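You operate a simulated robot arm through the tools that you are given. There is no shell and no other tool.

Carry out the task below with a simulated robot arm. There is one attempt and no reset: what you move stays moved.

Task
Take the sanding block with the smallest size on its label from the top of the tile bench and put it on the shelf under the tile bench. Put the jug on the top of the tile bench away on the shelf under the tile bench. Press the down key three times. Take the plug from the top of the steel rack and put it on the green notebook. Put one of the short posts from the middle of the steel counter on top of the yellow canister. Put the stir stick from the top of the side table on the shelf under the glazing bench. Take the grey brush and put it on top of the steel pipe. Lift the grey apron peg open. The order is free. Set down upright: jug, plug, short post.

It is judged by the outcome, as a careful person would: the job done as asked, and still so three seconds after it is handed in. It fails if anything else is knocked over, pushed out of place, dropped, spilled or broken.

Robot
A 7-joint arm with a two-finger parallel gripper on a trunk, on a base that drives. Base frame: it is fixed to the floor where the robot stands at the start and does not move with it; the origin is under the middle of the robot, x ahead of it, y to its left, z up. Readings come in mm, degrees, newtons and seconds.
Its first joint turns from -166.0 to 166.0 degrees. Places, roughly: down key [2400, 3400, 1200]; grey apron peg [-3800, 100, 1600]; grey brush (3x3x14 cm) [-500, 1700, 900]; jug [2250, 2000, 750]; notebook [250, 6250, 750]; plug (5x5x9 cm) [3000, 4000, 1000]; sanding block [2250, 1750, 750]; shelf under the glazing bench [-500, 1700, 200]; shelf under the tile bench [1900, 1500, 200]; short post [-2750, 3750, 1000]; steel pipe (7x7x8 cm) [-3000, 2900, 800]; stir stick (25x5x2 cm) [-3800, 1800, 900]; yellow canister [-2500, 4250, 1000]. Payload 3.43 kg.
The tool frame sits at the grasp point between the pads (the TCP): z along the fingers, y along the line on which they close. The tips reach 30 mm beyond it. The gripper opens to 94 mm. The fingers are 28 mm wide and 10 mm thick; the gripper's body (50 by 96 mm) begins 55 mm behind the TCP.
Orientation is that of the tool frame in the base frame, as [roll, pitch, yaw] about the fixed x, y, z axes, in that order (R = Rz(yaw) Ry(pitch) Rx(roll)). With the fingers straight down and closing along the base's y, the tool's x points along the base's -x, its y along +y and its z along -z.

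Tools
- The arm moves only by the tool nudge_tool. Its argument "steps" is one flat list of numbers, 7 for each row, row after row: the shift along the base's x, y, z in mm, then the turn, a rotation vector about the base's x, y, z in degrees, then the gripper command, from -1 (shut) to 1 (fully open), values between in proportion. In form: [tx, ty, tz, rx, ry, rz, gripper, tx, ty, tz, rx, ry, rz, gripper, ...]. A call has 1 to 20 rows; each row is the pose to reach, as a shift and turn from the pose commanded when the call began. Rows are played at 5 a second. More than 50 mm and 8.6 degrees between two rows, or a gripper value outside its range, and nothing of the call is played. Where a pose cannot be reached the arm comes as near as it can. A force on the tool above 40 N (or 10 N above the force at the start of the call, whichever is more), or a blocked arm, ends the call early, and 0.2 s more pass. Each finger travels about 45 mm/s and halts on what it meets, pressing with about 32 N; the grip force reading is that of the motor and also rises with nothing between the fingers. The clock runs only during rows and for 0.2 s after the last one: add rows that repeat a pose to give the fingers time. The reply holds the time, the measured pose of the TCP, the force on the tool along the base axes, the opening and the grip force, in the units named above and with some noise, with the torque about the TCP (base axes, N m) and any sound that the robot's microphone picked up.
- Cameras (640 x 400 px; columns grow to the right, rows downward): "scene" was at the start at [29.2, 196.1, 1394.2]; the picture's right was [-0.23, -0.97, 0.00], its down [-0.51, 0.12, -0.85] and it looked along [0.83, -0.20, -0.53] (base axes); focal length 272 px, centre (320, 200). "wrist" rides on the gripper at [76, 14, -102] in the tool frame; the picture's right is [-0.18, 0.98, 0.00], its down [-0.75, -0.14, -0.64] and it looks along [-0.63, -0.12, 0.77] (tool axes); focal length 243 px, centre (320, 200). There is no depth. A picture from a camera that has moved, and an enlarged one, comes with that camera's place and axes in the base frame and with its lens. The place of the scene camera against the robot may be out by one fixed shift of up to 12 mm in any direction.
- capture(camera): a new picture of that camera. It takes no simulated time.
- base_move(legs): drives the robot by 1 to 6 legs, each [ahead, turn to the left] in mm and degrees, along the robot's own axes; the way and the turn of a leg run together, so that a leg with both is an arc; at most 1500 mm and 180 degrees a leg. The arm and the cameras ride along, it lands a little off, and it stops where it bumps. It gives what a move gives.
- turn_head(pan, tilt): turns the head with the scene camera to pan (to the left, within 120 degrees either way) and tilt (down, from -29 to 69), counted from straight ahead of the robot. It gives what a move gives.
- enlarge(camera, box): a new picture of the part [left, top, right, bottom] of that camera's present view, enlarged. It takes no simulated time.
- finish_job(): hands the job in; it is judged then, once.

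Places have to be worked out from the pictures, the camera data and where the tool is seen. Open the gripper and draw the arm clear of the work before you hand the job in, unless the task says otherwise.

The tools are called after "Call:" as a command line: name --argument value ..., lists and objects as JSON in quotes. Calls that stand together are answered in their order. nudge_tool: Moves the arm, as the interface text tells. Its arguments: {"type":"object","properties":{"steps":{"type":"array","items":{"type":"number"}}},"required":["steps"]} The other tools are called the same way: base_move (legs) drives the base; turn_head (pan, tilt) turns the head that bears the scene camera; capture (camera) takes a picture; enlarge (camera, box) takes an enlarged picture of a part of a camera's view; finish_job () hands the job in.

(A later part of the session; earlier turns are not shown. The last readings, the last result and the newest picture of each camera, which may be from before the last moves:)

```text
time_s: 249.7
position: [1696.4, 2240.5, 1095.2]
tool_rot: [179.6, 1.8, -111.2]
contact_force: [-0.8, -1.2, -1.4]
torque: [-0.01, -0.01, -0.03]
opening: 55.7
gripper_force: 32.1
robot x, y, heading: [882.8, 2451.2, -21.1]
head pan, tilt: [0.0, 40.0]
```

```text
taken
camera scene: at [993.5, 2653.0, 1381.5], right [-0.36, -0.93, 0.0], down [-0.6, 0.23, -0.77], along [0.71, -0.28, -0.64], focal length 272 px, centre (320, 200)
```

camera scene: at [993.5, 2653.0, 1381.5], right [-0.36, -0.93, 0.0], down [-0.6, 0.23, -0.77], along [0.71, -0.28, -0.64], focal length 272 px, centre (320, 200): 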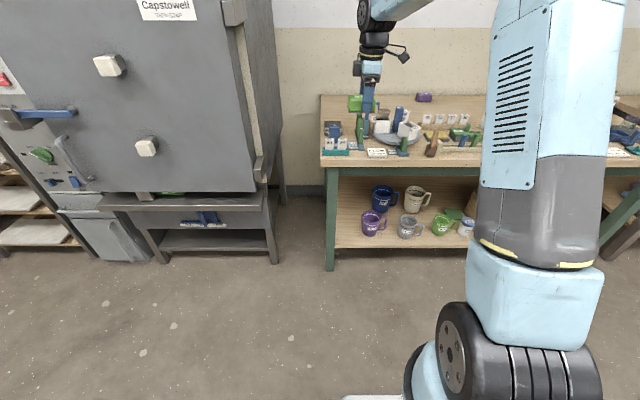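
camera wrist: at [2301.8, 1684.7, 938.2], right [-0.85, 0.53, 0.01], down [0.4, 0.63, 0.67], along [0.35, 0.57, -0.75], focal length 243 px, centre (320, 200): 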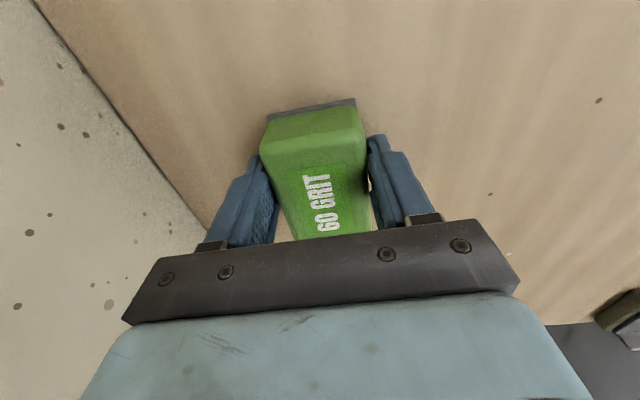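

The spot on the shelf left of the purple jug is free. I lower the block in front of the bench to z≈330.

Call:
nudge_tool --steps '[0, -1, -25, 0, 0, 0, -0.4, -1, -2, -70, 0, 0, 0, -0.4, -1, -3, -115, 0, 0, 0, -0.4, -2, -4, -160, 0, 0, 0, -0.4, -2, -5, -205, 0, 0, 0, -0.4, -3, -6, -250, 0, 0, 0, -0.4, -3, -7, -295, 0, 0, 0, -0.4, -4, -8, -340, 0, 0, 0, -0.4, -4, -9, -385, 0, 0, 0, -0.4, -5, -10, -430, 0, 0, 0, -0.4, -5, -11, -475, 0, 0, 0, -0.4, -5, -12, -520, 0, 0, 0, -0.4, -6, -13, -565, 0, 0, 0, -0.4, -6, -14, -610, 0, 0, 0, -0.4, -6, -15, -655, 0, 0, 0, -0.4, -6, -15, -700, 0, 0, 0, -0.4, -6, -15, -740, 0, 0, 0, -0.4, -6, -15, -765, 0, 0, 0, -0.4, -6, -15, -765, 0, 0, 0, -0.4]'

Call:
capture --camera "wrist"

Call:
capture --camera "scene"

```text
time_s: 253.7
position: [1690.2, 2225.4, 329.8]
tool_rot: [179.6, 1.8, -111.2]
contact_force: [0.0, -0.2, -0.8]
torque: [-0.01, 0.02, 0.03]
opening: 55.8
gripper_force: 32.1
robot x, y, heading: [878.7, 2450.8, -21.3]
head pan, tilt: [0.0, 40.0]
```

```text
taken
camera wrist: at [1647.0, 2156.0, 429.8], right [-0.85, 0.53, 0.01], down [0.4, 0.63, 0.67], along [0.34, 0.57, -0.75], focal length 243 px, centre (320, 200)
```

wrist: 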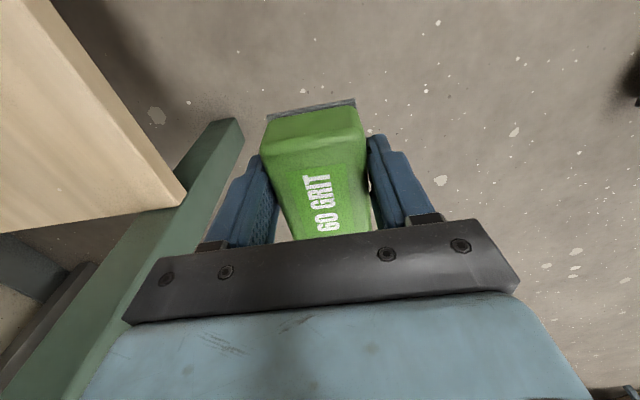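

```text
taken
camera scene: at [993.7, 2653.0, 1381.5], right [-0.36, -0.93, 0.0], down [-0.6, 0.23, -0.77], along [0.71, -0.28, -0.64], focal length 272 px, centre (320, 200)
```

scene: 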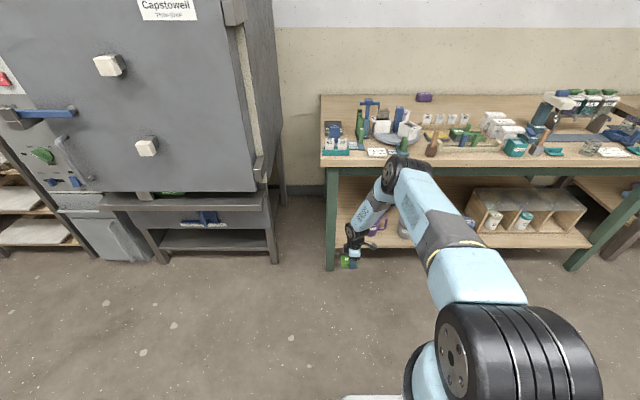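

I shift 12 mm right for margin to the shelf's end, then drive in 228 mm.

Call:
nudge_tool --steps '[-4.4, -11.2, -5, 0, 0, 0, -0.4, -4.4, -11.2, -5, 0, 0, 0, -0.4]'

Call:
base_move --legs '[[130, 0]]'

Call:
base_move --legs '[[95, 0]]'

Call:
capture --camera "wrist"

Call:
capture --camera "scene"

```text
time_s: 254.3
position: [1686.0, 2214.4, 324.4]
tool_rot: [179.6, 1.7, -111.3]
contact_force: [0.1, -0.4, -0.8]
torque: [0.02, 0.0, 0.02]
opening: 55.7
gripper_force: 31.6
robot x, y, heading: [879.8, 2450.8, -21.3]
head pan, tilt: [0.0, 40.0]
```

```text
time_s: 255.6
position: [1806.2, 2167.9, 325.6]
tool_rot: [179.7, 1.8, -111.2]
contact_force: [-0.2, -0.1, -1.3]
torque: [-0.01, -0.01, 0.02]
opening: 55.7
gripper_force: 32.1
robot x, y, heading: [1003.0, 2403.0, -21.2]
head pan, tilt: [0.0, 40.0]
```

```text
time_s: 256.7
position: [1821.1, 2160.8, 295.0]
tool_rot: [175.6, 1.8, -111.0]
contact_force: [1.1, 0.6, -0.4]
torque: [-0.01, -0.03, 0.03]
opening: 55.7
gripper_force: 32.1
robot x, y, heading: [1059.8, 2380.4, -20.7]
head pan, tilt: [0.0, 40.0]
stopped in leg 1: the robot was blocked; the commanded pose is now the measured one
```

```text
taken
camera wrist: at [1786.7, 2088.5, 395.7], right [-0.85, 0.52, 0.08], down [0.44, 0.62, 0.65], along [0.29, 0.59, -0.75], focal length 243 px, centre (320, 200)
```

wrist: 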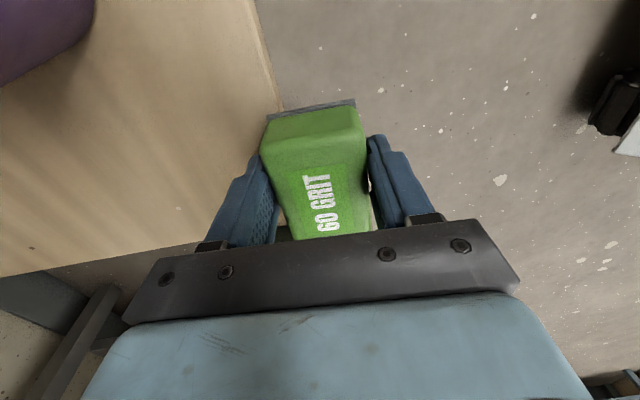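

```text
taken
camera scene: at [1170.0, 2584.4, 1381.6], right [-0.36, -0.93, 0.0], down [-0.6, 0.23, -0.77], along [0.71, -0.28, -0.64], focal length 272 px, centre (320, 200)
```

scene: 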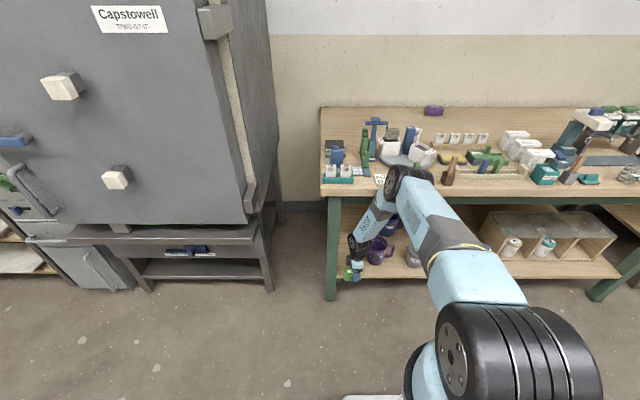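

The drive was blocked and the arm got pushed back and down. I look closely at what the arm touches.

Call:
enlarge --camera "scene" --box '[310, 150, 470, 300]'

Call:
enlarge --camera "wrist" --box '[0, 0, 330, 300]'

```text
2.67 times, centred on (390, 225) of scene
camera zoom: at [1170.0, 2584.4, 1381.6], right [-0.36, -0.93, 0.0], down [-0.6, 0.23, -0.77], along [0.71, -0.28, -0.64], focal length 726 px, centre (133, 133)
```

zoom: 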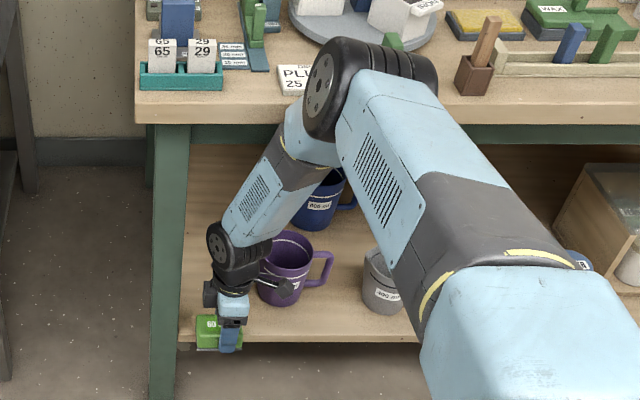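

```text
1.33 times, centred on (165, 150) of wrist
camera zoom: at [1786.7, 2088.5, 395.7], right [-0.85, 0.52, 0.08], down [0.44, 0.62, 0.65], along [0.29, 0.59, -0.75], focal length 324 px, centre (527, 267)
```

zoom: 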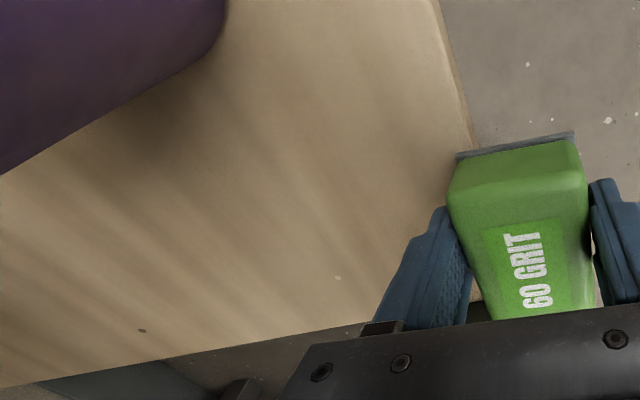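

Nothing obvious is touching now. I test by moving the hand inward with the arm in small steps at this height, watching the force.

Call:
nudge_tool --steps '[4.6, -1.8, 2, -1, 0.6, 0, -0.4, 9.3, -3.7, 5, -2, 1.2, 0, -0.4, 14, -5.5, 5, -3, 2, 0, -0.4, 18.6, -7.3, 5, -3.5, 2.5, 0, -0.4, 18.6, -7.3, 5, -3.5, 2.5, 0, -0.4]'

Call:
capture --camera "wrist"

```text
time_s: 257.9
position: [1824.3, 2144.9, 295.9]
tool_rot: [173.8, -2.5, -111.8]
contact_force: [-1.1, 0.6, -0.7]
torque: [-0.04, -0.02, -0.02]
opening: 55.6
gripper_force: 32.3
robot x, y, heading: [1057.7, 2380.5, -21.9]
head pan, tilt: [0.0, 40.0]
```

```text
taken
camera wrist: at [1793.8, 2078.8, 401.9], right [-0.84, 0.54, 0.1], down [0.48, 0.65, 0.59], along [0.25, 0.54, -0.8], focal length 243 px, centre (320, 200)
```

wrist: 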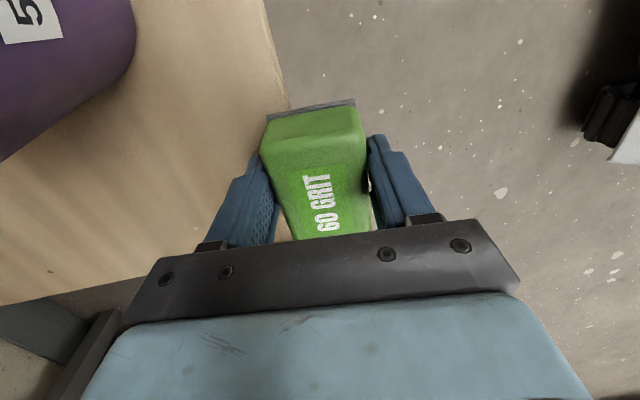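

The arm is obstructed somewhere. I back the base out 80 mm to relieve contact and look again.

Call:
base_move --legs '[[-80, 0]]'

Call:
turn_head --pan 25 --tilt 45

Call:
enlarge --camera "scene" --box '[280, 60, 640, 300]'

Call:
turn_head --pan -30 --tilt 45

Call:
enlarge --camera "scene" --box '[100, 60, 460, 300]'

```text
time_s: 259.0
position: [1770.6, 2182.7, 301.9]
tool_rot: [174.8, -2.4, -110.9]
contact_force: [-0.5, -0.9, -0.7]
torque: [-0.04, -0.01, 0.01]
opening: 55.7
gripper_force: 32.0
robot x, y, heading: [983.7, 2408.7, -20.8]
head pan, tilt: [0.0, 40.0]
```

```text
time_s: 259.9
position: [1771.3, 2183.0, 303.1]
tool_rot: [174.8, -2.3, -110.9]
contact_force: [1.0, 0.9, -0.5]
torque: [-0.03, 0.01, 0.02]
opening: 55.9
gripper_force: 31.5
robot x, y, heading: [983.2, 2409.8, -21.2]
head pan, tilt: [25.0, 45.0]
```

```text
1.67 times, centred on (460, 180) of scene
camera zoom: at [1098.7, 2647.2, 1374.3], right [0.07, -1.0, 0.0], down [-0.71, -0.05, -0.71], along [0.71, 0.05, -0.71], focal length 454 px, centre (87, 233)
```

zoom: 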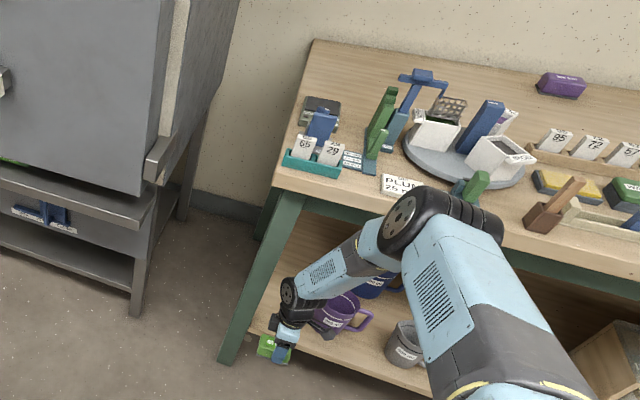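

```text
time_s: 261.1
position: [1771.2, 2181.7, 303.1]
tool_rot: [174.9, -2.4, -110.9]
contact_force: [-0.9, 0.0, -0.5]
torque: [-0.02, 0.0, 0.0]
opening: 55.8
gripper_force: 31.6
robot x, y, heading: [988.3, 2410.1, -21.1]
head pan, tilt: [-30.0, 45.0]
```

```text
1.67 times, centred on (280, 180) of scene
camera zoom: at [1068.6, 2578.5, 1374.3], right [-0.78, -0.63, 0.0], down [-0.44, 0.55, -0.71], along [0.44, -0.55, -0.71], focal length 454 px, centre (387, 233)
```

zoom: 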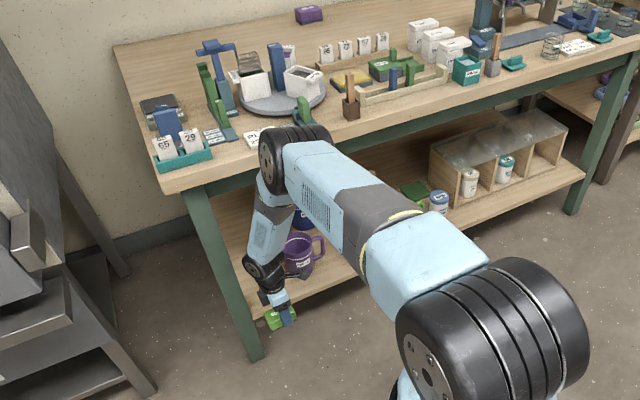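

I first straighten the tool to vertical again and raise it slightly, then look at the hand's surroundings in close-up.

Call:
nudge_tool --steps '[0, 0, 8, 0.2, -2.8, 0, -0.4, 0, 0, 15, 0.4, -5.6, -0.5, -0.4, 0, 0, 15, 0.4, -5.6, -0.5, -0.4]'

Call:
enlarge --camera "scene" --box '[200, 120, 320, 240]'

Call:
turn_head --pan 20 --tilt 45

Call:
enlarge --camera "scene" --box '[340, 160, 480, 280]'

```text
time_s: 261.9
position: [1770.2, 2181.8, 317.4]
tool_rot: [180.0, 0.1, -111.5]
contact_force: [0.5, 1.1, -0.9]
torque: [-0.02, 0.0, 0.0]
opening: 55.6
gripper_force: 31.9
robot x, y, heading: [984.9, 2409.5, -21.3]
head pan, tilt: [-30.0, 45.0]
```

```text
3.33 times, centred on (260, 180) of scene
camera zoom: at [1068.6, 2578.4, 1374.3], right [-0.78, -0.63, 0.0], down [-0.44, 0.55, -0.71], along [0.44, -0.55, -0.71], focal length 908 px, centre (520, 267)
```

zoom: 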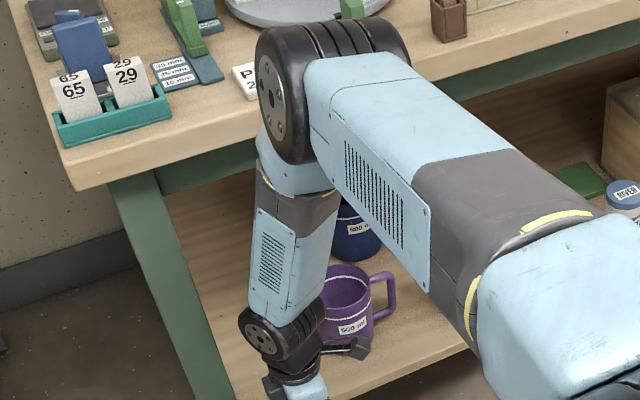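

```text
time_s: 263.1
position: [1770.6, 2181.4, 317.5]
tool_rot: [-180.0, 0.0, -111.7]
contact_force: [0.3, 0.1, -0.7]
torque: [0.0, 0.04, -0.01]
opening: 55.7
gripper_force: 31.3
robot x, y, heading: [983.5, 2409.3, -21.2]
head pan, tilt: [20.0, 45.0]
```

```text
3.33 times, centred on (410, 220) of scene
camera zoom: at [1098.9, 2640.1, 1374.2], right [-0.02, -1.0, 0.0], down [-0.71, 0.01, -0.71], along [0.71, -0.01, -0.71], focal length 908 px, centre (20, 133)
```

zoom: 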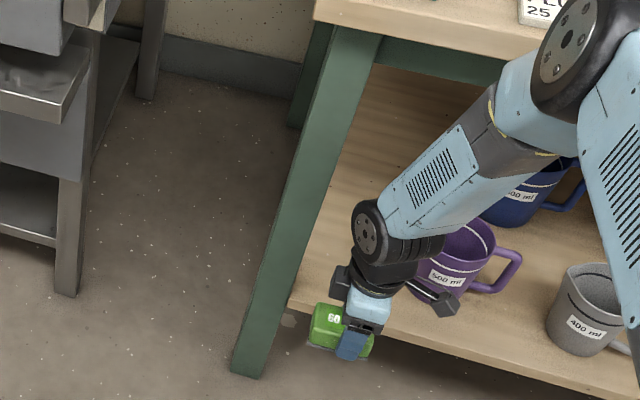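

I advance in small base steps, checking for deviation after each.

Call:
base_move --legs '[[35, 0]]'

Call:
base_move --legs '[[20, 0]]'

Call:
base_move --legs '[[20, 0]]'

Call:
enlarge --camera "scene" --box '[340, 160, 480, 280]'

```text
time_s: 263.9
position: [1804.1, 2169.0, 318.4]
tool_rot: [-180.0, 0.0, -111.5]
contact_force: [-0.7, 0.6, -1.0]
torque: [0.01, -0.04, -0.01]
opening: 55.8
gripper_force: 32.1
robot x, y, heading: [1016.7, 2393.6, -20.9]
head pan, tilt: [20.0, 45.0]
```

```text
time_s: 264.7
position: [1823.8, 2162.4, 318.6]
tool_rot: [180.0, 0.1, -111.4]
contact_force: [0.1, 0.2, -0.6]
torque: [0.01, 0.0, 0.0]
opening: 55.8
gripper_force: 32.6
robot x, y, heading: [1037.4, 2386.6, -21.2]
head pan, tilt: [20.0, 45.0]
```

```text
time_s: 265.6
position: [1826.1, 2159.3, 314.2]
tool_rot: [179.1, -0.1, -111.3]
contact_force: [-0.4, -0.8, -0.7]
torque: [-0.01, 0.0, -0.04]
opening: 55.7
gripper_force: 32.1
robot x, y, heading: [1046.2, 2384.5, -21.0]
head pan, tilt: [20.0, 45.0]
stopped in leg 1: the robot was blocked; the commanded pose is now the measured one
```

```text
3.33 times, centred on (410, 220) of scene
camera zoom: at [1162.9, 2615.4, 1374.3], right [-0.02, -1.0, 0.0], down [-0.71, 0.01, -0.71], along [0.71, -0.01, -0.71], focal length 908 px, centre (20, 133)
```

zoom: 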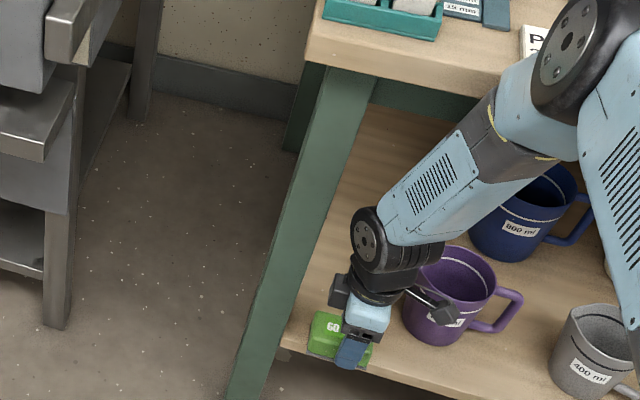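

Still blocked at the same place. To find what touches, I take a second angle at this exact pose for triangulating the elbow.

Call:
turn_head --pan -35 --tilt 45

Call:
enlarge --camera "scene" --box '[180, 110, 320, 230]'

Call:
capture --camera "scene"

```text
time_s: 266.8
position: [1826.0, 2159.7, 315.4]
tool_rot: [179.1, 0.1, -111.4]
contact_force: [-0.3, 0.8, -0.1]
torque: [-0.03, -0.02, 0.0]
opening: 55.8
gripper_force: 32.1
robot x, y, heading: [1046.6, 2385.5, -21.3]
head pan, tilt: [-35.0, 45.0]
```

```text
3.33 times, centred on (250, 170) of scene
camera zoom: at [1126.9, 2549.5, 1374.3], right [-0.83, -0.56, 0.0], down [-0.39, 0.59, -0.71], along [0.4, -0.59, -0.71], focal length 908 px, centre (553, 300)
```

zoom: 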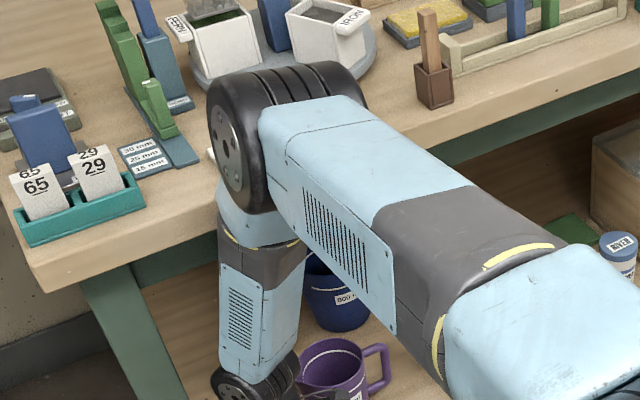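

```text
taken
camera scene: at [1126.9, 2549.5, 1374.3], right [-0.83, -0.56, 0.0], down [-0.39, 0.59, -0.71], along [0.4, -0.59, -0.71], focal length 272 px, centre (320, 200)
```

scene: 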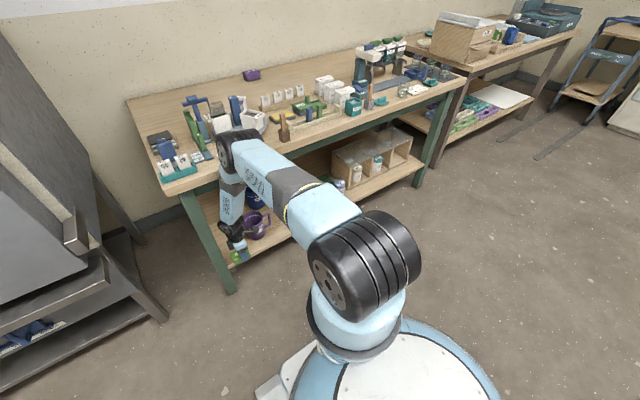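

The triangulation puts the elbow drum at about z≈885 right over the bench's front edge – that is what touches. The arm should be more stretched so the elbow stays in front of the bench. I back the base 150 mm and extend the arm at low height instead.

Call:
base_move --legs '[[-150, 0]]'

Call:
nudge_tool --steps '[28, -11, -3, 0, 0, 0, -0.4, 65, -25.6, -6, 0, 0, 0, -0.4, 102, -40, -10, 0, 0, 0, -0.4, 130, -51, -12, 0, 0, 0, -0.4, 130, -51, -12, 0, 0, 0, -0.4]'

Call:
capture --camera "scene"

```text
time_s: 268.2
position: [1686.3, 2214.6, 314.0]
tool_rot: [179.2, 0.0, -111.5]
contact_force: [0.1, -0.2, -1.5]
torque: [0.01, 0.0, 0.01]
opening: 55.5
gripper_force: 31.7
robot x, y, heading: [910.7, 2434.6, -21.4]
head pan, tilt: [-35.0, 45.0]
```

```text
time_s: 269.4
position: [1816.8, 2163.6, 302.5]
tool_rot: [179.1, 0.0, -111.4]
contact_force: [-0.3, -0.6, -1.2]
torque: [0.0, -0.03, -0.02]
opening: 55.7
gripper_force: 31.9
robot x, y, heading: [907.3, 2437.2, -21.1]
head pan, tilt: [-35.0, 45.0]
```

```text
taken
camera scene: at [987.6, 2603.3, 1374.3], right [-0.83, -0.56, 0.0], down [-0.39, 0.59, -0.71], along [0.39, -0.59, -0.71], focal length 272 px, centre (320, 200)
```

scene: 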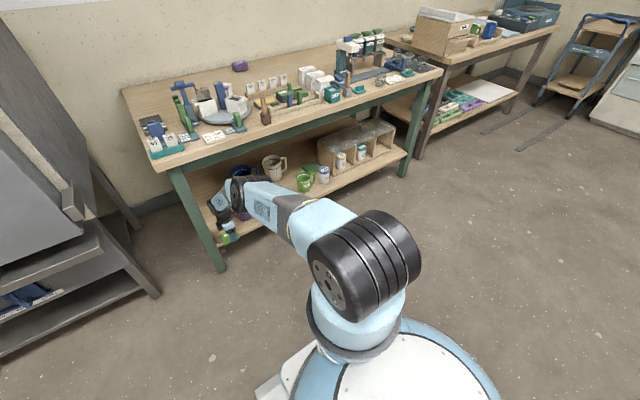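

With the arm stretched the elbow sits low and well in front of the bench. I extend further in (70 mm) over the shelf.

Call:
nudge_tool --steps '[18, -1, 0, 0, 0, 0, -0.4, 35, -8, 0, 0, 0, 0, -0.4, 52, -14, 0, 0, 0, 0, -0.4, 68, -20, 0, 0, 0, 0, -0.4, 68, -20, 0, 0, 0, 0, -0.4]'

Call:
capture --camera "wrist"

Call:
capture --camera "scene"

```text
time_s: 270.6
position: [1829.6, 2160.8, 304.9]
tool_rot: [179.1, 0.0, -111.4]
contact_force: [-0.3, -0.3, -1.3]
torque: [0.0, 0.0, 0.02]
opening: 55.6
gripper_force: 32.3
out of reach, approached as far as the arm can: row 1, 2, 3, 4, 5
robot x, y, heading: [906.0, 2437.0, -21.2]
head pan, tilt: [-35.0, 45.0]
```

```text
taken
camera wrist: at [1790.1, 2093.9, 406.8], right [-0.85, 0.53, 0.02], down [0.42, 0.65, 0.64], along [0.33, 0.55, -0.77], focal length 243 px, centre (320, 200)
```

wrist: 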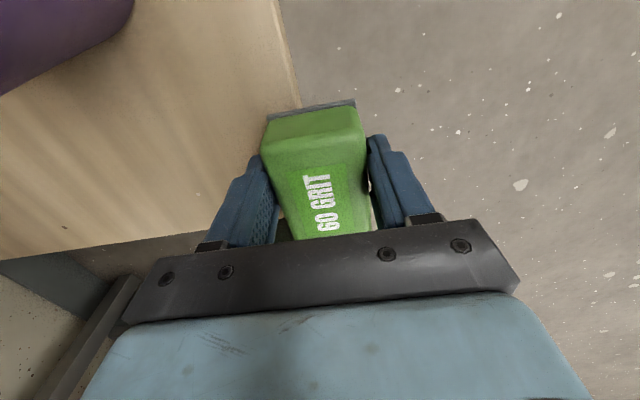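

```text
taken
camera scene: at [987.6, 2603.3, 1374.3], right [-0.83, -0.56, 0.0], down [-0.39, 0.59, -0.71], along [0.39, -0.59, -0.71], focal length 272 px, centre (320, 200)
```

scene: 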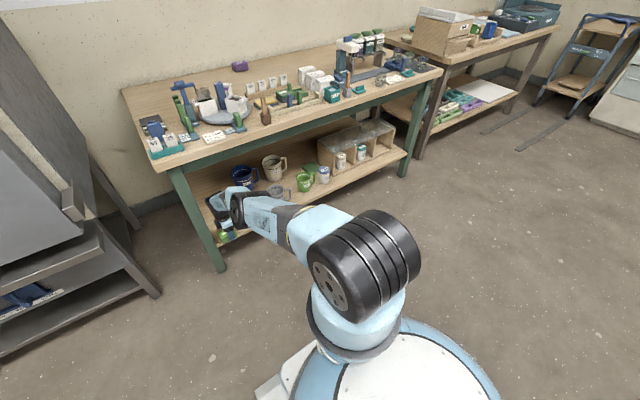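

Arm is at full stretch here; the elbow is low and ~200+ mm in front of the bench. I drive the base forward 62 mm.

Call:
base_move --legs '[[62, 0]]'

Call:
capture --camera "wrist"

Call:
enlarge --camera "scene" --box '[150, 140, 310, 280]'

```text
time_s: 271.6
position: [1889.6, 2137.1, 304.2]
tool_rot: [179.1, 0.0, -111.4]
contact_force: [-0.8, 1.1, -1.2]
torque: [-0.04, 0.02, -0.02]
opening: 55.7
gripper_force: 32.7
robot x, y, heading: [965.5, 2418.7, -21.1]
head pan, tilt: [-35.0, 45.0]
```

```text
taken
camera wrist: at [1848.1, 2071.4, 406.8], right [-0.85, 0.53, 0.02], down [0.42, 0.65, 0.64], along [0.33, 0.55, -0.77], focal length 243 px, centre (320, 200)
```

wrist: 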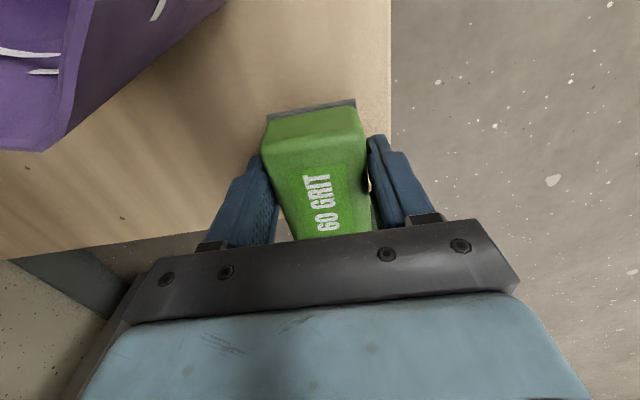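

```text
2.86 times, centred on (230, 210) of scene
camera zoom: at [1045.7, 2580.9, 1374.3], right [-0.83, -0.56, 0.0], down [-0.39, 0.59, -0.71], along [0.39, -0.59, -0.71], focal length 778 px, centre (577, 171)
```

zoom: 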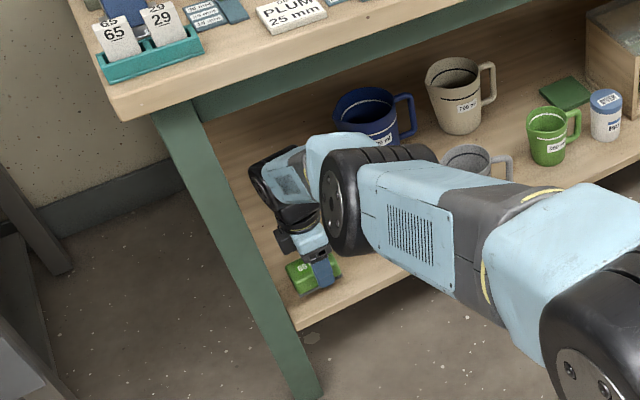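

The block is over the shelf with everything clear. I lower it gently to the shelf.

Call:
nudge_tool --steps '[0, 0, -5, 0, 0, 0, -0.4, 0, 0, -10, 0, 0, 0, -0.4, 0, 0, -14, 0, 0, 0, -0.4, 0, 0, -14, 0, 0, 0, -0.4]'

Call:
nudge_tool --steps '[0, 0, -3, 0, 0, 0, -0.4, 0, 0, -6, 0, 0, 0, -0.4, 0, 0, -6, 0, 0, 0, -0.4]'

```text
time_s: 272.6
position: [1880.1, 2136.0, 292.1]
tool_rot: [179.1, -0.1, -111.5]
contact_force: [0.5, -0.1, -1.2]
torque: [0.01, 0.01, 0.0]
opening: 55.6
gripper_force: 31.8
out of reach, approached as far as the arm can: row 2, 3, 4
robot x, y, heading: [965.2, 2412.7, -21.1]
head pan, tilt: [-35.0, 45.0]
```

```text
time_s: 273.4
position: [1876.7, 2136.3, 288.4]
tool_rot: [179.0, -0.1, -111.4]
contact_force: [-0.2, 0.3, -1.1]
torque: [-0.03, 0.02, 0.0]
opening: 56.3
gripper_force: 31.5
out of reach, approached as far as the arm can: row 2, 3
robot x, y, heading: [965.1, 2418.2, -21.1]
head pan, tilt: [-35.0, 45.0]
```

At the stretch limit; I drive the base 25 mm forward for slack, then lower the last few millimetres.

Call:
base_move --legs '[[25, 0]]'

Call:
nudge_tool --steps '[-9, 3.6, -2, 0, 0, 0, -0.4, -14, 5.5, -4, 0, 0, 0, -0.4, -14, 5.5, -5, 0, 0, 0, -0.4, -14, 5.5, -5, 0, 0, 0, -0.4]'

```text
time_s: 274.2
position: [1901.4, 2128.6, 287.9]
tool_rot: [179.2, 0.0, -111.4]
contact_force: [0.5, 0.8, 0.6]
torque: [-0.01, -0.02, 0.0]
opening: 55.7
gripper_force: 32.0
robot x, y, heading: [991.5, 2403.1, -21.2]
head pan, tilt: [-35.0, 45.0]
```

```text
time_s: 275.2
position: [1887.3, 2132.3, 283.0]
tool_rot: [179.2, 0.0, -111.4]
contact_force: [0.4, 0.8, -0.9]
torque: [-0.01, 0.0, 0.0]
opening: 55.7
gripper_force: 32.7
robot x, y, heading: [991.3, 2404.5, -21.2]
head pan, tilt: [-35.0, 45.0]
```

Call:
nudge_tool --steps '[0, 0, -2, 0, 0, 0, -0.4, 0, 0, -4, 0, 0, 0, -0.4, 0, 0, -4, 0, 0, 0, -0.4]'

Call:
nudge_tool --steps '[0, 0, -2, 0, 0, 0, -0.4, 0, 0, -4, 0, 0, 0, -0.4, 0, 0, -4, 0, 0, 0, -0.4]'

```text
time_s: 276.0
position: [1887.2, 2133.7, 280.8]
tool_rot: [179.1, 0.0, -111.4]
contact_force: [-2.0, -0.4, 13.2]
torque: [0.52, -0.54, 0.07]
opening: 56.0
gripper_force: 32.4
robot x, y, heading: [990.9, 2404.5, -21.2]
head pan, tilt: [-35.0, 45.0]
```

```text
time_s: 276.8
position: [1887.8, 2133.0, 277.3]
tool_rot: [179.3, -0.1, -111.5]
contact_force: [-6.2, -4.5, 26.8]
torque: [-0.05, 0.03, 0.11]
opening: 55.6
gripper_force: 32.2
robot x, y, heading: [990.6, 2403.2, -20.9]
head pan, tilt: [-35.0, 45.0]
```

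The block is on the shelf. I relieve and open the fingers, then check.

Call:
nudge_tool --steps '[0, 0, 3, 0, 0, 0, -0.4, 0, 0, 3, 0, 0, 0, 0, 0, 0, 3, 0, 0, 0, 0.5, 0, 0, 3, 0, 0, 0, 0.7, 0, 0, 3, 0, 0, 0, 0.7]'

Call:
capture --camera "wrist"

```text
time_s: 278.0
position: [1886.3, 2133.7, 278.6]
tool_rot: [179.2, 0.0, -111.5]
contact_force: [0.5, -0.2, -0.1]
torque: [-0.02, -0.04, 0.03]
opening: 80.1
gripper_force: 0.0
robot x, y, heading: [990.8, 2408.3, -21.3]
head pan, tilt: [-35.0, 45.0]
```

```text
taken
camera wrist: at [1846.3, 2066.6, 380.1], right [-0.85, 0.53, 0.02], down [0.42, 0.65, 0.64], along [0.33, 0.55, -0.77], focal length 243 px, centre (320, 200)
```

wrist: 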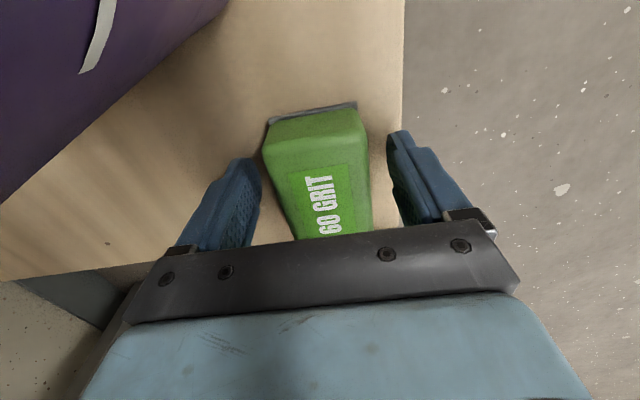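

Released; the block lies flat on the shelf. I raise 55 mm and back out.

Call:
nudge_tool --steps '[0, 0, 20, 0, 0, 0, 0.7, 0, 0, 40, 0, 0, 0, 0.7, 0, 0, 55, 0, 0, 0, 0.7, 0, 0, 55, 0, 0, 0, 0.7]'

Call:
base_move --legs '[[-330, 0]]'

Call:
turn_head --pan 0 --tilt 38

Call:
capture --camera "scene"

```text
time_s: 279.0
position: [1887.0, 2133.0, 333.8]
tool_rot: [179.2, -0.1, -111.4]
contact_force: [0.7, -0.1, -0.4]
torque: [0.0, -0.04, 0.02]
opening: 79.8
gripper_force: 0.0
robot x, y, heading: [990.5, 2405.6, -21.3]
head pan, tilt: [-35.0, 45.0]
```

```text
time_s: 281.2
position: [1575.5, 2254.2, 333.3]
tool_rot: [179.1, 0.0, -111.3]
contact_force: [-0.6, -0.3, -0.1]
torque: [0.04, -0.02, 0.02]
opening: 79.9
gripper_force: 0.1
robot x, y, heading: [677.7, 2525.1, -21.0]
head pan, tilt: [-35.0, 45.0]
```

```text
time_s: 282.2
position: [1576.2, 2255.0, 334.5]
tool_rot: [179.1, 0.1, -111.3]
contact_force: [-1.0, -0.5, -0.1]
torque: [0.01, 0.01, 0.03]
opening: 80.1
gripper_force: 0.0
robot x, y, heading: [678.2, 2527.9, -21.2]
head pan, tilt: [0.0, 38.0]
```

```text
taken
camera scene: at [792.0, 2728.7, 1384.5], right [-0.36, -0.93, 0.0], down [-0.58, 0.22, -0.79], along [0.73, -0.28, -0.62], focal length 272 px, centre (320, 200)
```

scene: 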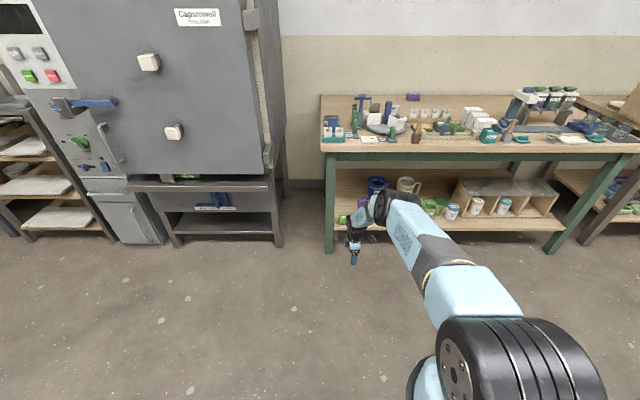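

Both tile-bench items are done. I raise the arm to a travel pose and unwind the tool yaw.

Call:
nudge_tool --steps '[0, 0, 40, 0, 0, 0, 0.7, -5, 0, 85, 0, 0, -5, 0.7, -15, 1, 130, 0, 0, -10, 0.7, -26, 2, 174, 0, 0, -15, 0.7, -38, 3, 217, 0, 0, -20, 0.7, -50, 4, 260, 0, 0, -25, 0.7, -62, 5, 303, 0, 0, -30, 0.7, -74, 6, 346, 0, 0, -36, 0.7, -86, 7, 389, 0, 0, -42, 0.7, -98, 8, 432, 0, 0, -48, 0.7, -110, 9, 475, 0, 0, -54, 0.7, -122, 10, 518, 0, 0, -60, 0.7, -134, 11, 561, 0, 0, -66, 0.7, -146, 12, 604, 0, 0, -72, 0.7, -158, 13, 647, 0, 0, -78, 0.7, -170, 14, 690, 0, 0, -84, 0.7, -182, 15, 730, 0, 0, -88, 0.7, -195, 17, 766, 0, 0, -90, 0.7, -195, 17, 766, 0, 0, -90, 0.7]'

Call:
capture --camera "scene"

Call:
enlarge --camera "scene" --box '[300, 160, 480, 260]'

Call:
enlarge --camera "scene" --box '[0, 0, 130, 130]'

```text
time_s: 286.2
position: [1379.5, 2272.5, 1100.8]
tool_rot: [179.0, -0.2, 158.6]
contact_force: [0.5, 0.9, -0.8]
torque: [0.03, -0.01, -0.01]
opening: 79.6
gripper_force: 0.1
robot x, y, heading: [675.8, 2527.5, -20.8]
head pan, tilt: [0.0, 38.0]
```

```text
taken
camera scene: at [791.7, 2728.9, 1384.5], right [-0.36, -0.93, 0.0], down [-0.57, 0.22, -0.79], along [0.74, -0.28, -0.62], focal length 272 px, centre (320, 200)
```

scene: 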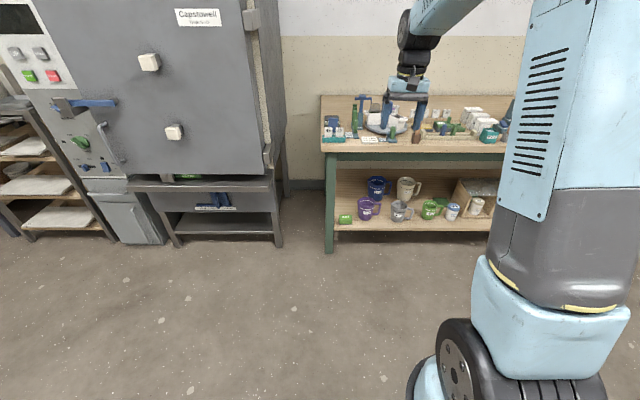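

```text
3.56 times, centred on (390, 210) of scene
camera zoom: at [791.7, 2728.9, 1384.5], right [-0.36, -0.93, 0.0], down [-0.57, 0.22, -0.79], along [0.74, -0.28, -0.62], focal length 968 px, centre (71, 164)
```

zoom: 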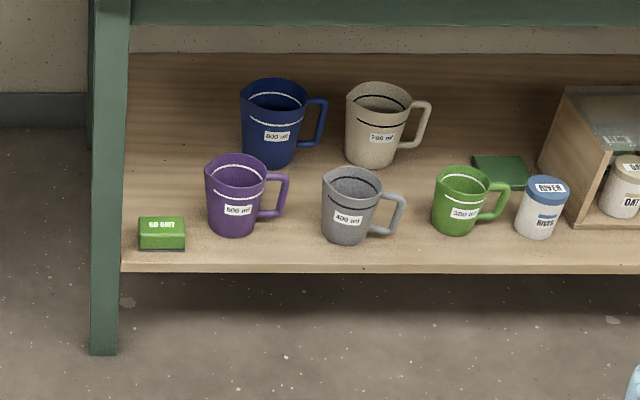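

```text
3.08 times, centred on (65, 65) of scene
camera zoom: at [791.7, 2728.9, 1384.5], right [-0.36, -0.93, 0.0], down [-0.57, 0.22, -0.79], along [0.74, -0.28, -0.62], focal length 838 px, centre (1105, 615)
```

zoom: 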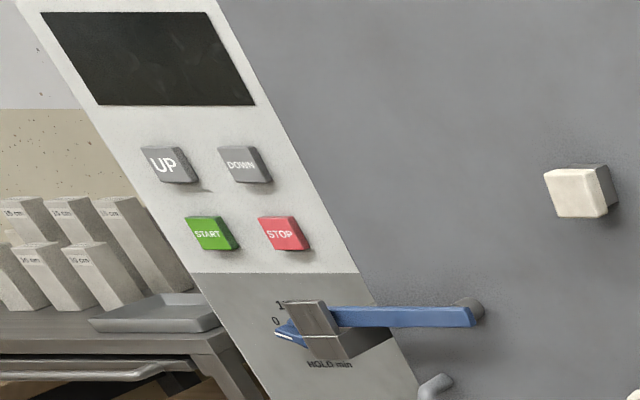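

Block and jugs all stand well. The kiln panel has UP, DOWN, START and STOP keys. I drive along the aisle toward the panel, turning in small legs.

Call:
base_move --legs '[[0, 26], [0, 26], [0, 26], [700, 0]]'

Call:
turn_head --pan -20 --tilt 15

Call:
capture --camera "scene"

```text
time_s: 290.7
position: [1158.1, 3105.5, 1100.0]
tool_rot: [179.1, -0.2, -131.0]
contact_force: [0.0, -0.2, 0.1]
torque: [0.03, 0.04, 0.01]
opening: 79.9
gripper_force: 0.1
robot x, y, heading: [749.3, 2470.1, 51.6]
head pan, tilt: [0.0, 38.0]
stopped in leg 3: the robot was blocked; the commanded pose is now the measured one
```

```text
time_s: 291.6
position: [1157.8, 3105.8, 1099.9]
tool_rot: [179.1, -0.1, -131.1]
contact_force: [0.9, -0.5, 0.4]
torque: [0.0, 0.0, 0.0]
opening: 79.7
gripper_force: 0.0
robot x, y, heading: [746.5, 2470.2, 51.6]
head pan, tilt: [-20.0, 15.0]
```

```text
taken
camera scene: at [608.0, 2611.7, 1421.0], right [0.53, -0.85, 0.0], down [-0.22, -0.14, -0.97], along [0.82, 0.51, -0.26], focal length 272 px, centre (320, 200)
```

scene: 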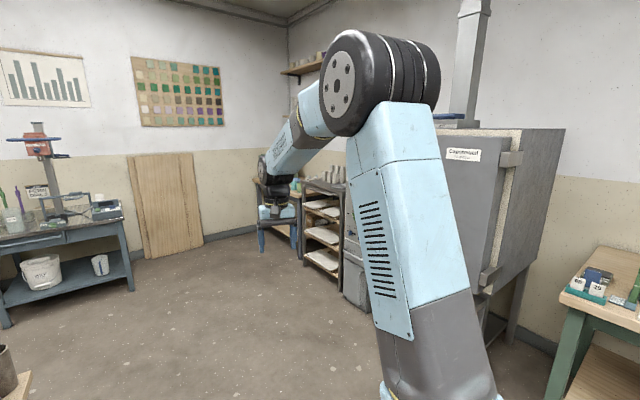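

Only the turn accumulated some drift. I continue with a small correction and drive along the aisle toward the kiln panel.

Call:
base_move --legs '[[0, 9], [1000, 0]]'

Call:
turn_head --pan -50 --tilt 15

Call:
capture --camera "scene"

Call:
turn_head --pan 0 --tilt 25

Call:
capture --camera "scene"

```text
time_s: 297.5
position: [1551.6, 4030.4, 1101.0]
tool_rot: [179.3, -0.1, -122.3]
contact_force: [-0.1, 0.4, 0.9]
torque: [-0.01, -0.02, 0.0]
opening: 80.0
gripper_force: 0.1
robot x, y, heading: [1238.6, 3341.0, 60.3]
head pan, tilt: [-20.0, 15.0]
```

```text
time_s: 298.5
position: [1552.3, 4030.7, 1101.4]
tool_rot: [179.2, -0.1, -122.4]
contact_force: [0.3, 0.3, -0.5]
torque: [0.03, 0.02, 0.01]
opening: 79.8
gripper_force: 0.0
robot x, y, heading: [1241.2, 3339.9, 60.4]
head pan, tilt: [-50.0, 15.0]
```

```text
taken
camera scene: at [1103.2, 3414.5, 1421.1], right [0.18, -0.98, 0.0], down [-0.25, -0.05, -0.97], along [0.95, 0.17, -0.26], focal length 272 px, centre (320, 200)
```

scene: 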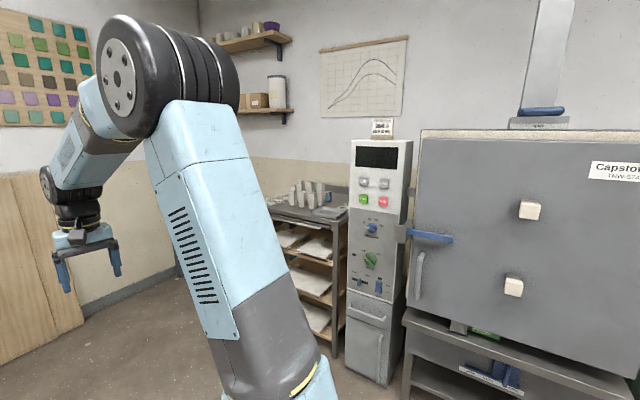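

```text
time_s: 299.6
position: [1551.6, 4030.8, 1100.9]
tool_rot: [179.1, -0.1, -122.5]
contact_force: [0.2, -0.2, 0.9]
torque: [0.01, -0.02, 0.0]
opening: 80.0
gripper_force: 0.1
robot x, y, heading: [1241.3, 3338.6, 60.0]
head pan, tilt: [0.0, 25.0]
```

```text
taken
camera scene: at [1057.1, 3477.7, 1404.8], right [0.87, -0.5, 0.0], down [-0.21, -0.37, -0.91], along [0.45, 0.79, -0.42], focal length 272 px, centre (320, 200)
```

scene: 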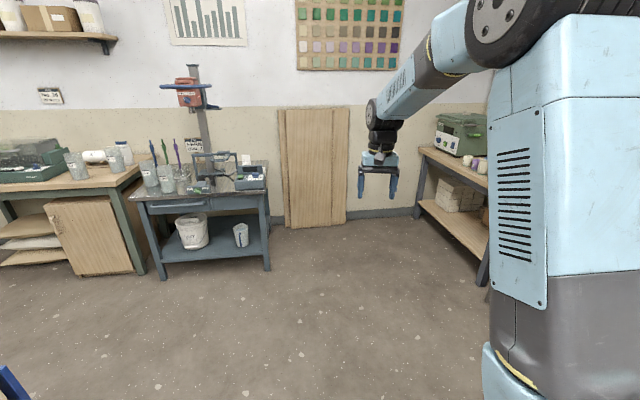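

The DOWN key triangulates to about (2360,3343,1171). I drive on until in front of the panel and turn right toward it in two calls.

Call:
base_move --legs '[[0, 8], [420, 0]]'

Call:
base_move --legs '[[0, -24], [0, -22]]'

Call:
base_move --legs '[[0, -22], [0, -22]]'

Call:
turn_head --pan 0 --tilt 20

Call:
capture --camera "scene"

```text
time_s: 302.9
position: [1603.1, 4460.1, 1100.6]
tool_rot: [179.3, -0.1, -114.0]
contact_force: [-0.6, -0.6, 0.5]
torque: [0.0, -0.01, 0.0]
opening: 80.2
gripper_force: 0.1
robot x, y, heading: [1391.5, 3730.3, 68.4]
head pan, tilt: [0.0, 25.0]
```

```text
time_s: 306.0
position: [2061.9, 4085.3, 1101.0]
tool_rot: [179.2, -0.1, -160.0]
contact_force: [-0.4, -0.1, 0.3]
torque: [0.02, -0.03, 0.0]
opening: 80.0
gripper_force: 0.1
robot x, y, heading: [1371.5, 3781.6, 22.8]
head pan, tilt: [0.0, 25.0]
```

```text
time_s: 309.0
position: [2073.3, 3508.4, 1101.5]
tool_rot: [179.3, -0.1, 155.0]
contact_force: [0.2, -0.1, -0.7]
torque: [0.0, -0.02, -0.02]
opening: 79.8
gripper_force: 0.1
robot x, y, heading: [1393.4, 3836.3, -21.5]
head pan, tilt: [0.0, 25.0]
```

```text
time_s: 309.6
position: [2072.4, 3510.5, 1103.0]
tool_rot: [179.2, -0.1, 154.9]
contact_force: [-0.6, 0.7, 0.1]
torque: [-0.02, 0.04, -0.03]
opening: 79.9
gripper_force: 0.0
robot x, y, heading: [1392.1, 3837.9, -21.2]
head pan, tilt: [0.0, 20.0]
```

```text
taken
camera scene: at [1513.7, 4036.1, 1412.9], right [-0.36, -0.93, 0.0], down [-0.32, 0.12, -0.94], along [0.87, -0.34, -0.34], focal length 272 px, centre (320, 200)
```

scene: 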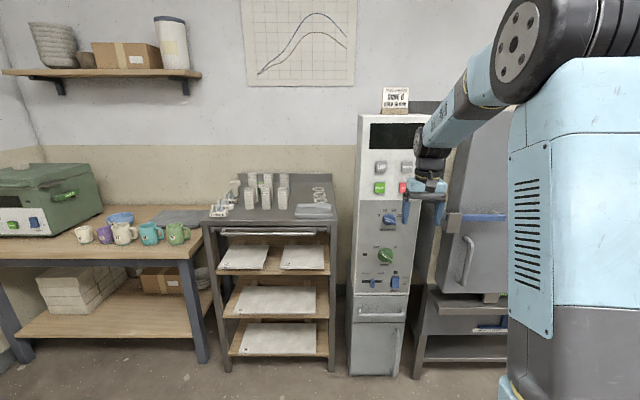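

I drive 150 mm closer, close the gripper and square the tool to the panel.

Call:
base_move --legs '[[150, 0]]'

Call:
nudge_tool --steps '[-10, -20, 20, 0, 0, 1.8, -0.3, -18, -46, 40, 0.2, 0.8, 3.6, -1, -18, -46, 66, 0.2, 0.8, 3.6, -1, -18, -46, 66, 0.2, 0.8, 3.6, -1, -18, -46, 66, 0.2, 0.8, 3.6, -1]'

Call:
nudge_tool --steps '[0, 0, 0, -2.9, -7.4, 0, -1, 0, 0, 0, -5.9, -14.9, 0, -1, 0, 0, 0, -8.8, -22.3, 0, -1, 0, 0, 0, -11.7, -29.8, 0, -1, 0, 0, 0, -14.7, -37.2, 0, -1, 0, 0, 0, -17.6, -44.7, 0, -1, 0, 0, 0, -20.5, -52.1, 0, -1, 0, 0, 0, -23.5, -59.5, 0, -1, 0, 0, 0, -26.4, -67, 0, -1, 0, 0, 0, -29.3, -74.4, 0, -1, 0, 0, 0, -33, -83.7, 0, -1, 0, 0, 0, -33, -83.7, 0, -1]'

Call:
capture --camera "wrist"

Call:
capture --camera "scene"

```text
time_s: 311.0
position: [2213.4, 3454.9, 1102.6]
tool_rot: [179.2, -0.1, 154.9]
contact_force: [0.6, 0.1, 0.1]
torque: [0.01, -0.03, 0.01]
opening: 80.0
gripper_force: 0.0
robot x, y, heading: [1533.4, 3783.1, -21.2]
head pan, tilt: [0.0, 20.0]
```

```text
time_s: 312.2
position: [2195.2, 3407.8, 1169.5]
tool_rot: [179.3, -0.9, 158.5]
contact_force: [-0.7, -0.2, 0.3]
torque: [-0.02, -0.05, 0.02]
opening: 0.2
gripper_force: 21.7
robot x, y, heading: [1530.8, 3783.1, -21.1]
head pan, tilt: [0.0, 20.0]
```

```text
refused: row 11 steps farther than a row can; nothing moved
```

```text
taken
camera wrist: at [2130.8, 3446.9, 1272.9], right [0.53, 0.85, 0.01], down [0.66, -0.42, 0.63], along [0.54, -0.33, -0.78], focal length 243 px, centre (320, 200)
```

wrist: 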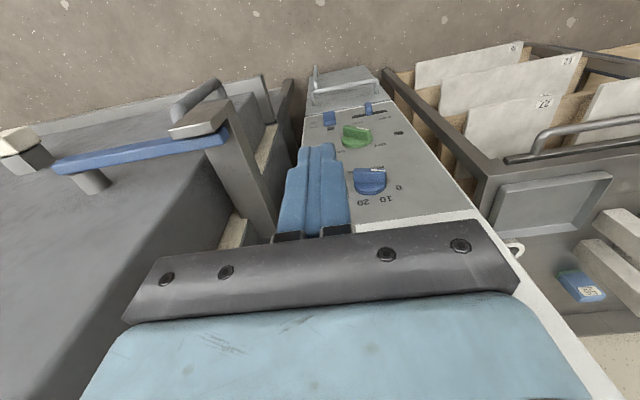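

```text
taken
camera scene: at [1654.1, 3981.1, 1412.9], right [-0.36, -0.93, 0.0], down [-0.32, 0.12, -0.94], along [0.88, -0.34, -0.34], focal length 272 px, centre (320, 200)
```

scene: 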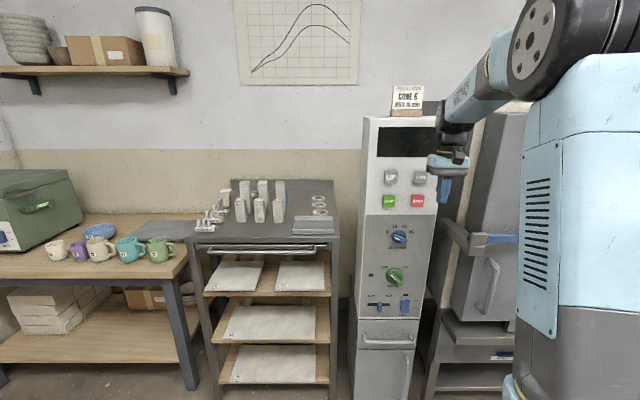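

I redo the forward tilt in smaller rows.

Call:
nudge_tool --steps '[0, 0, 0, -2.8, -7, 0, -1, 0, 0, 0, -5.5, -14, 0, -1, 0, 0, 0, -8.3, -21, 0, -1, 0, 0, 0, -11, -28, 0, -1, 0, 0, 0, -13.8, -35, 0, -1, 0, 0, 0, -16.5, -41.9, 0, -1, 0, 0, 0, -19.2, -48.9, 0, -1, 0, 0, 0, -22, -55.9, 0, -1, 0, 0, 0, -24.7, -62.9, 0, -1, 0, 0, 0, -27.5, -69.8, 0, -1, 0, 0, 0, -30.2, -76.8, 0, -1, 0, 0, 0, -33, -83.7, 0, -1, 0, 0, 0, -33, -83.7, 0, -1]'

Call:
capture --camera "wrist"

Call:
enlarge --camera "scene" --box '[360, 100, 500, 230]'

```text
time_s: 315.0
position: [2194.0, 3408.9, 1169.5]
tool_rot: [179.7, 89.2, 158.9]
contact_force: [0.1, 0.7, -0.8]
torque: [0.02, 0.0, 0.0]
opening: 0.1
gripper_force: 31.8
out of reach, approached as far as the arm can: row 8
robot x, y, heading: [1532.0, 3778.1, -21.3]
head pan, tilt: [0.0, 20.0]
```

```text
taken
camera wrist: at [2102.5, 3458.2, 1094.2], right [0.35, 0.92, 0.18], down [-0.64, 0.09, 0.76], along [0.68, -0.39, 0.62], focal length 243 px, centre (320, 200)
```

wrist: 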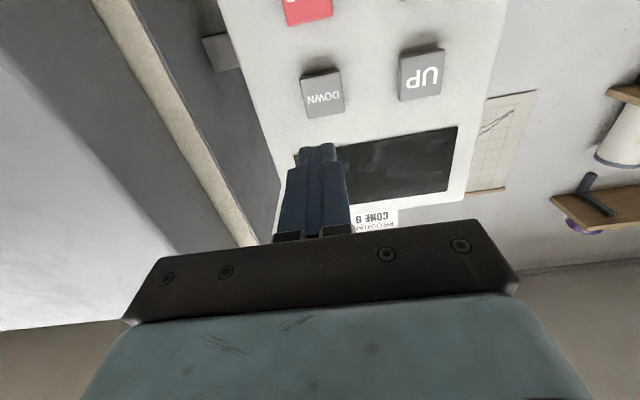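

```text
3.08 times, centred on (430, 165) of scene
camera zoom: at [1653.9, 3981.2, 1412.9], right [-0.36, -0.93, 0.0], down [-0.32, 0.12, -0.94], along [0.88, -0.34, -0.34], focal length 838 px, centre (-18, 308)
```

zoom: 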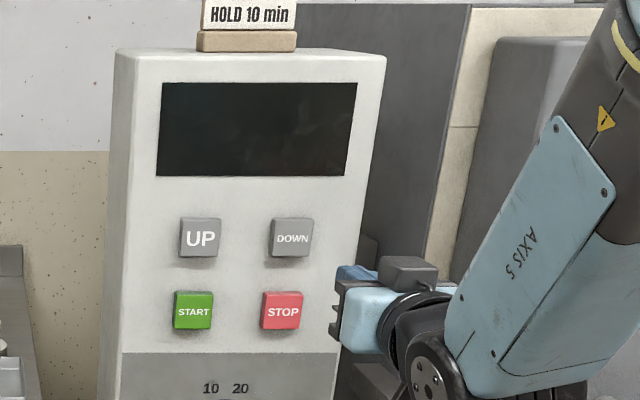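

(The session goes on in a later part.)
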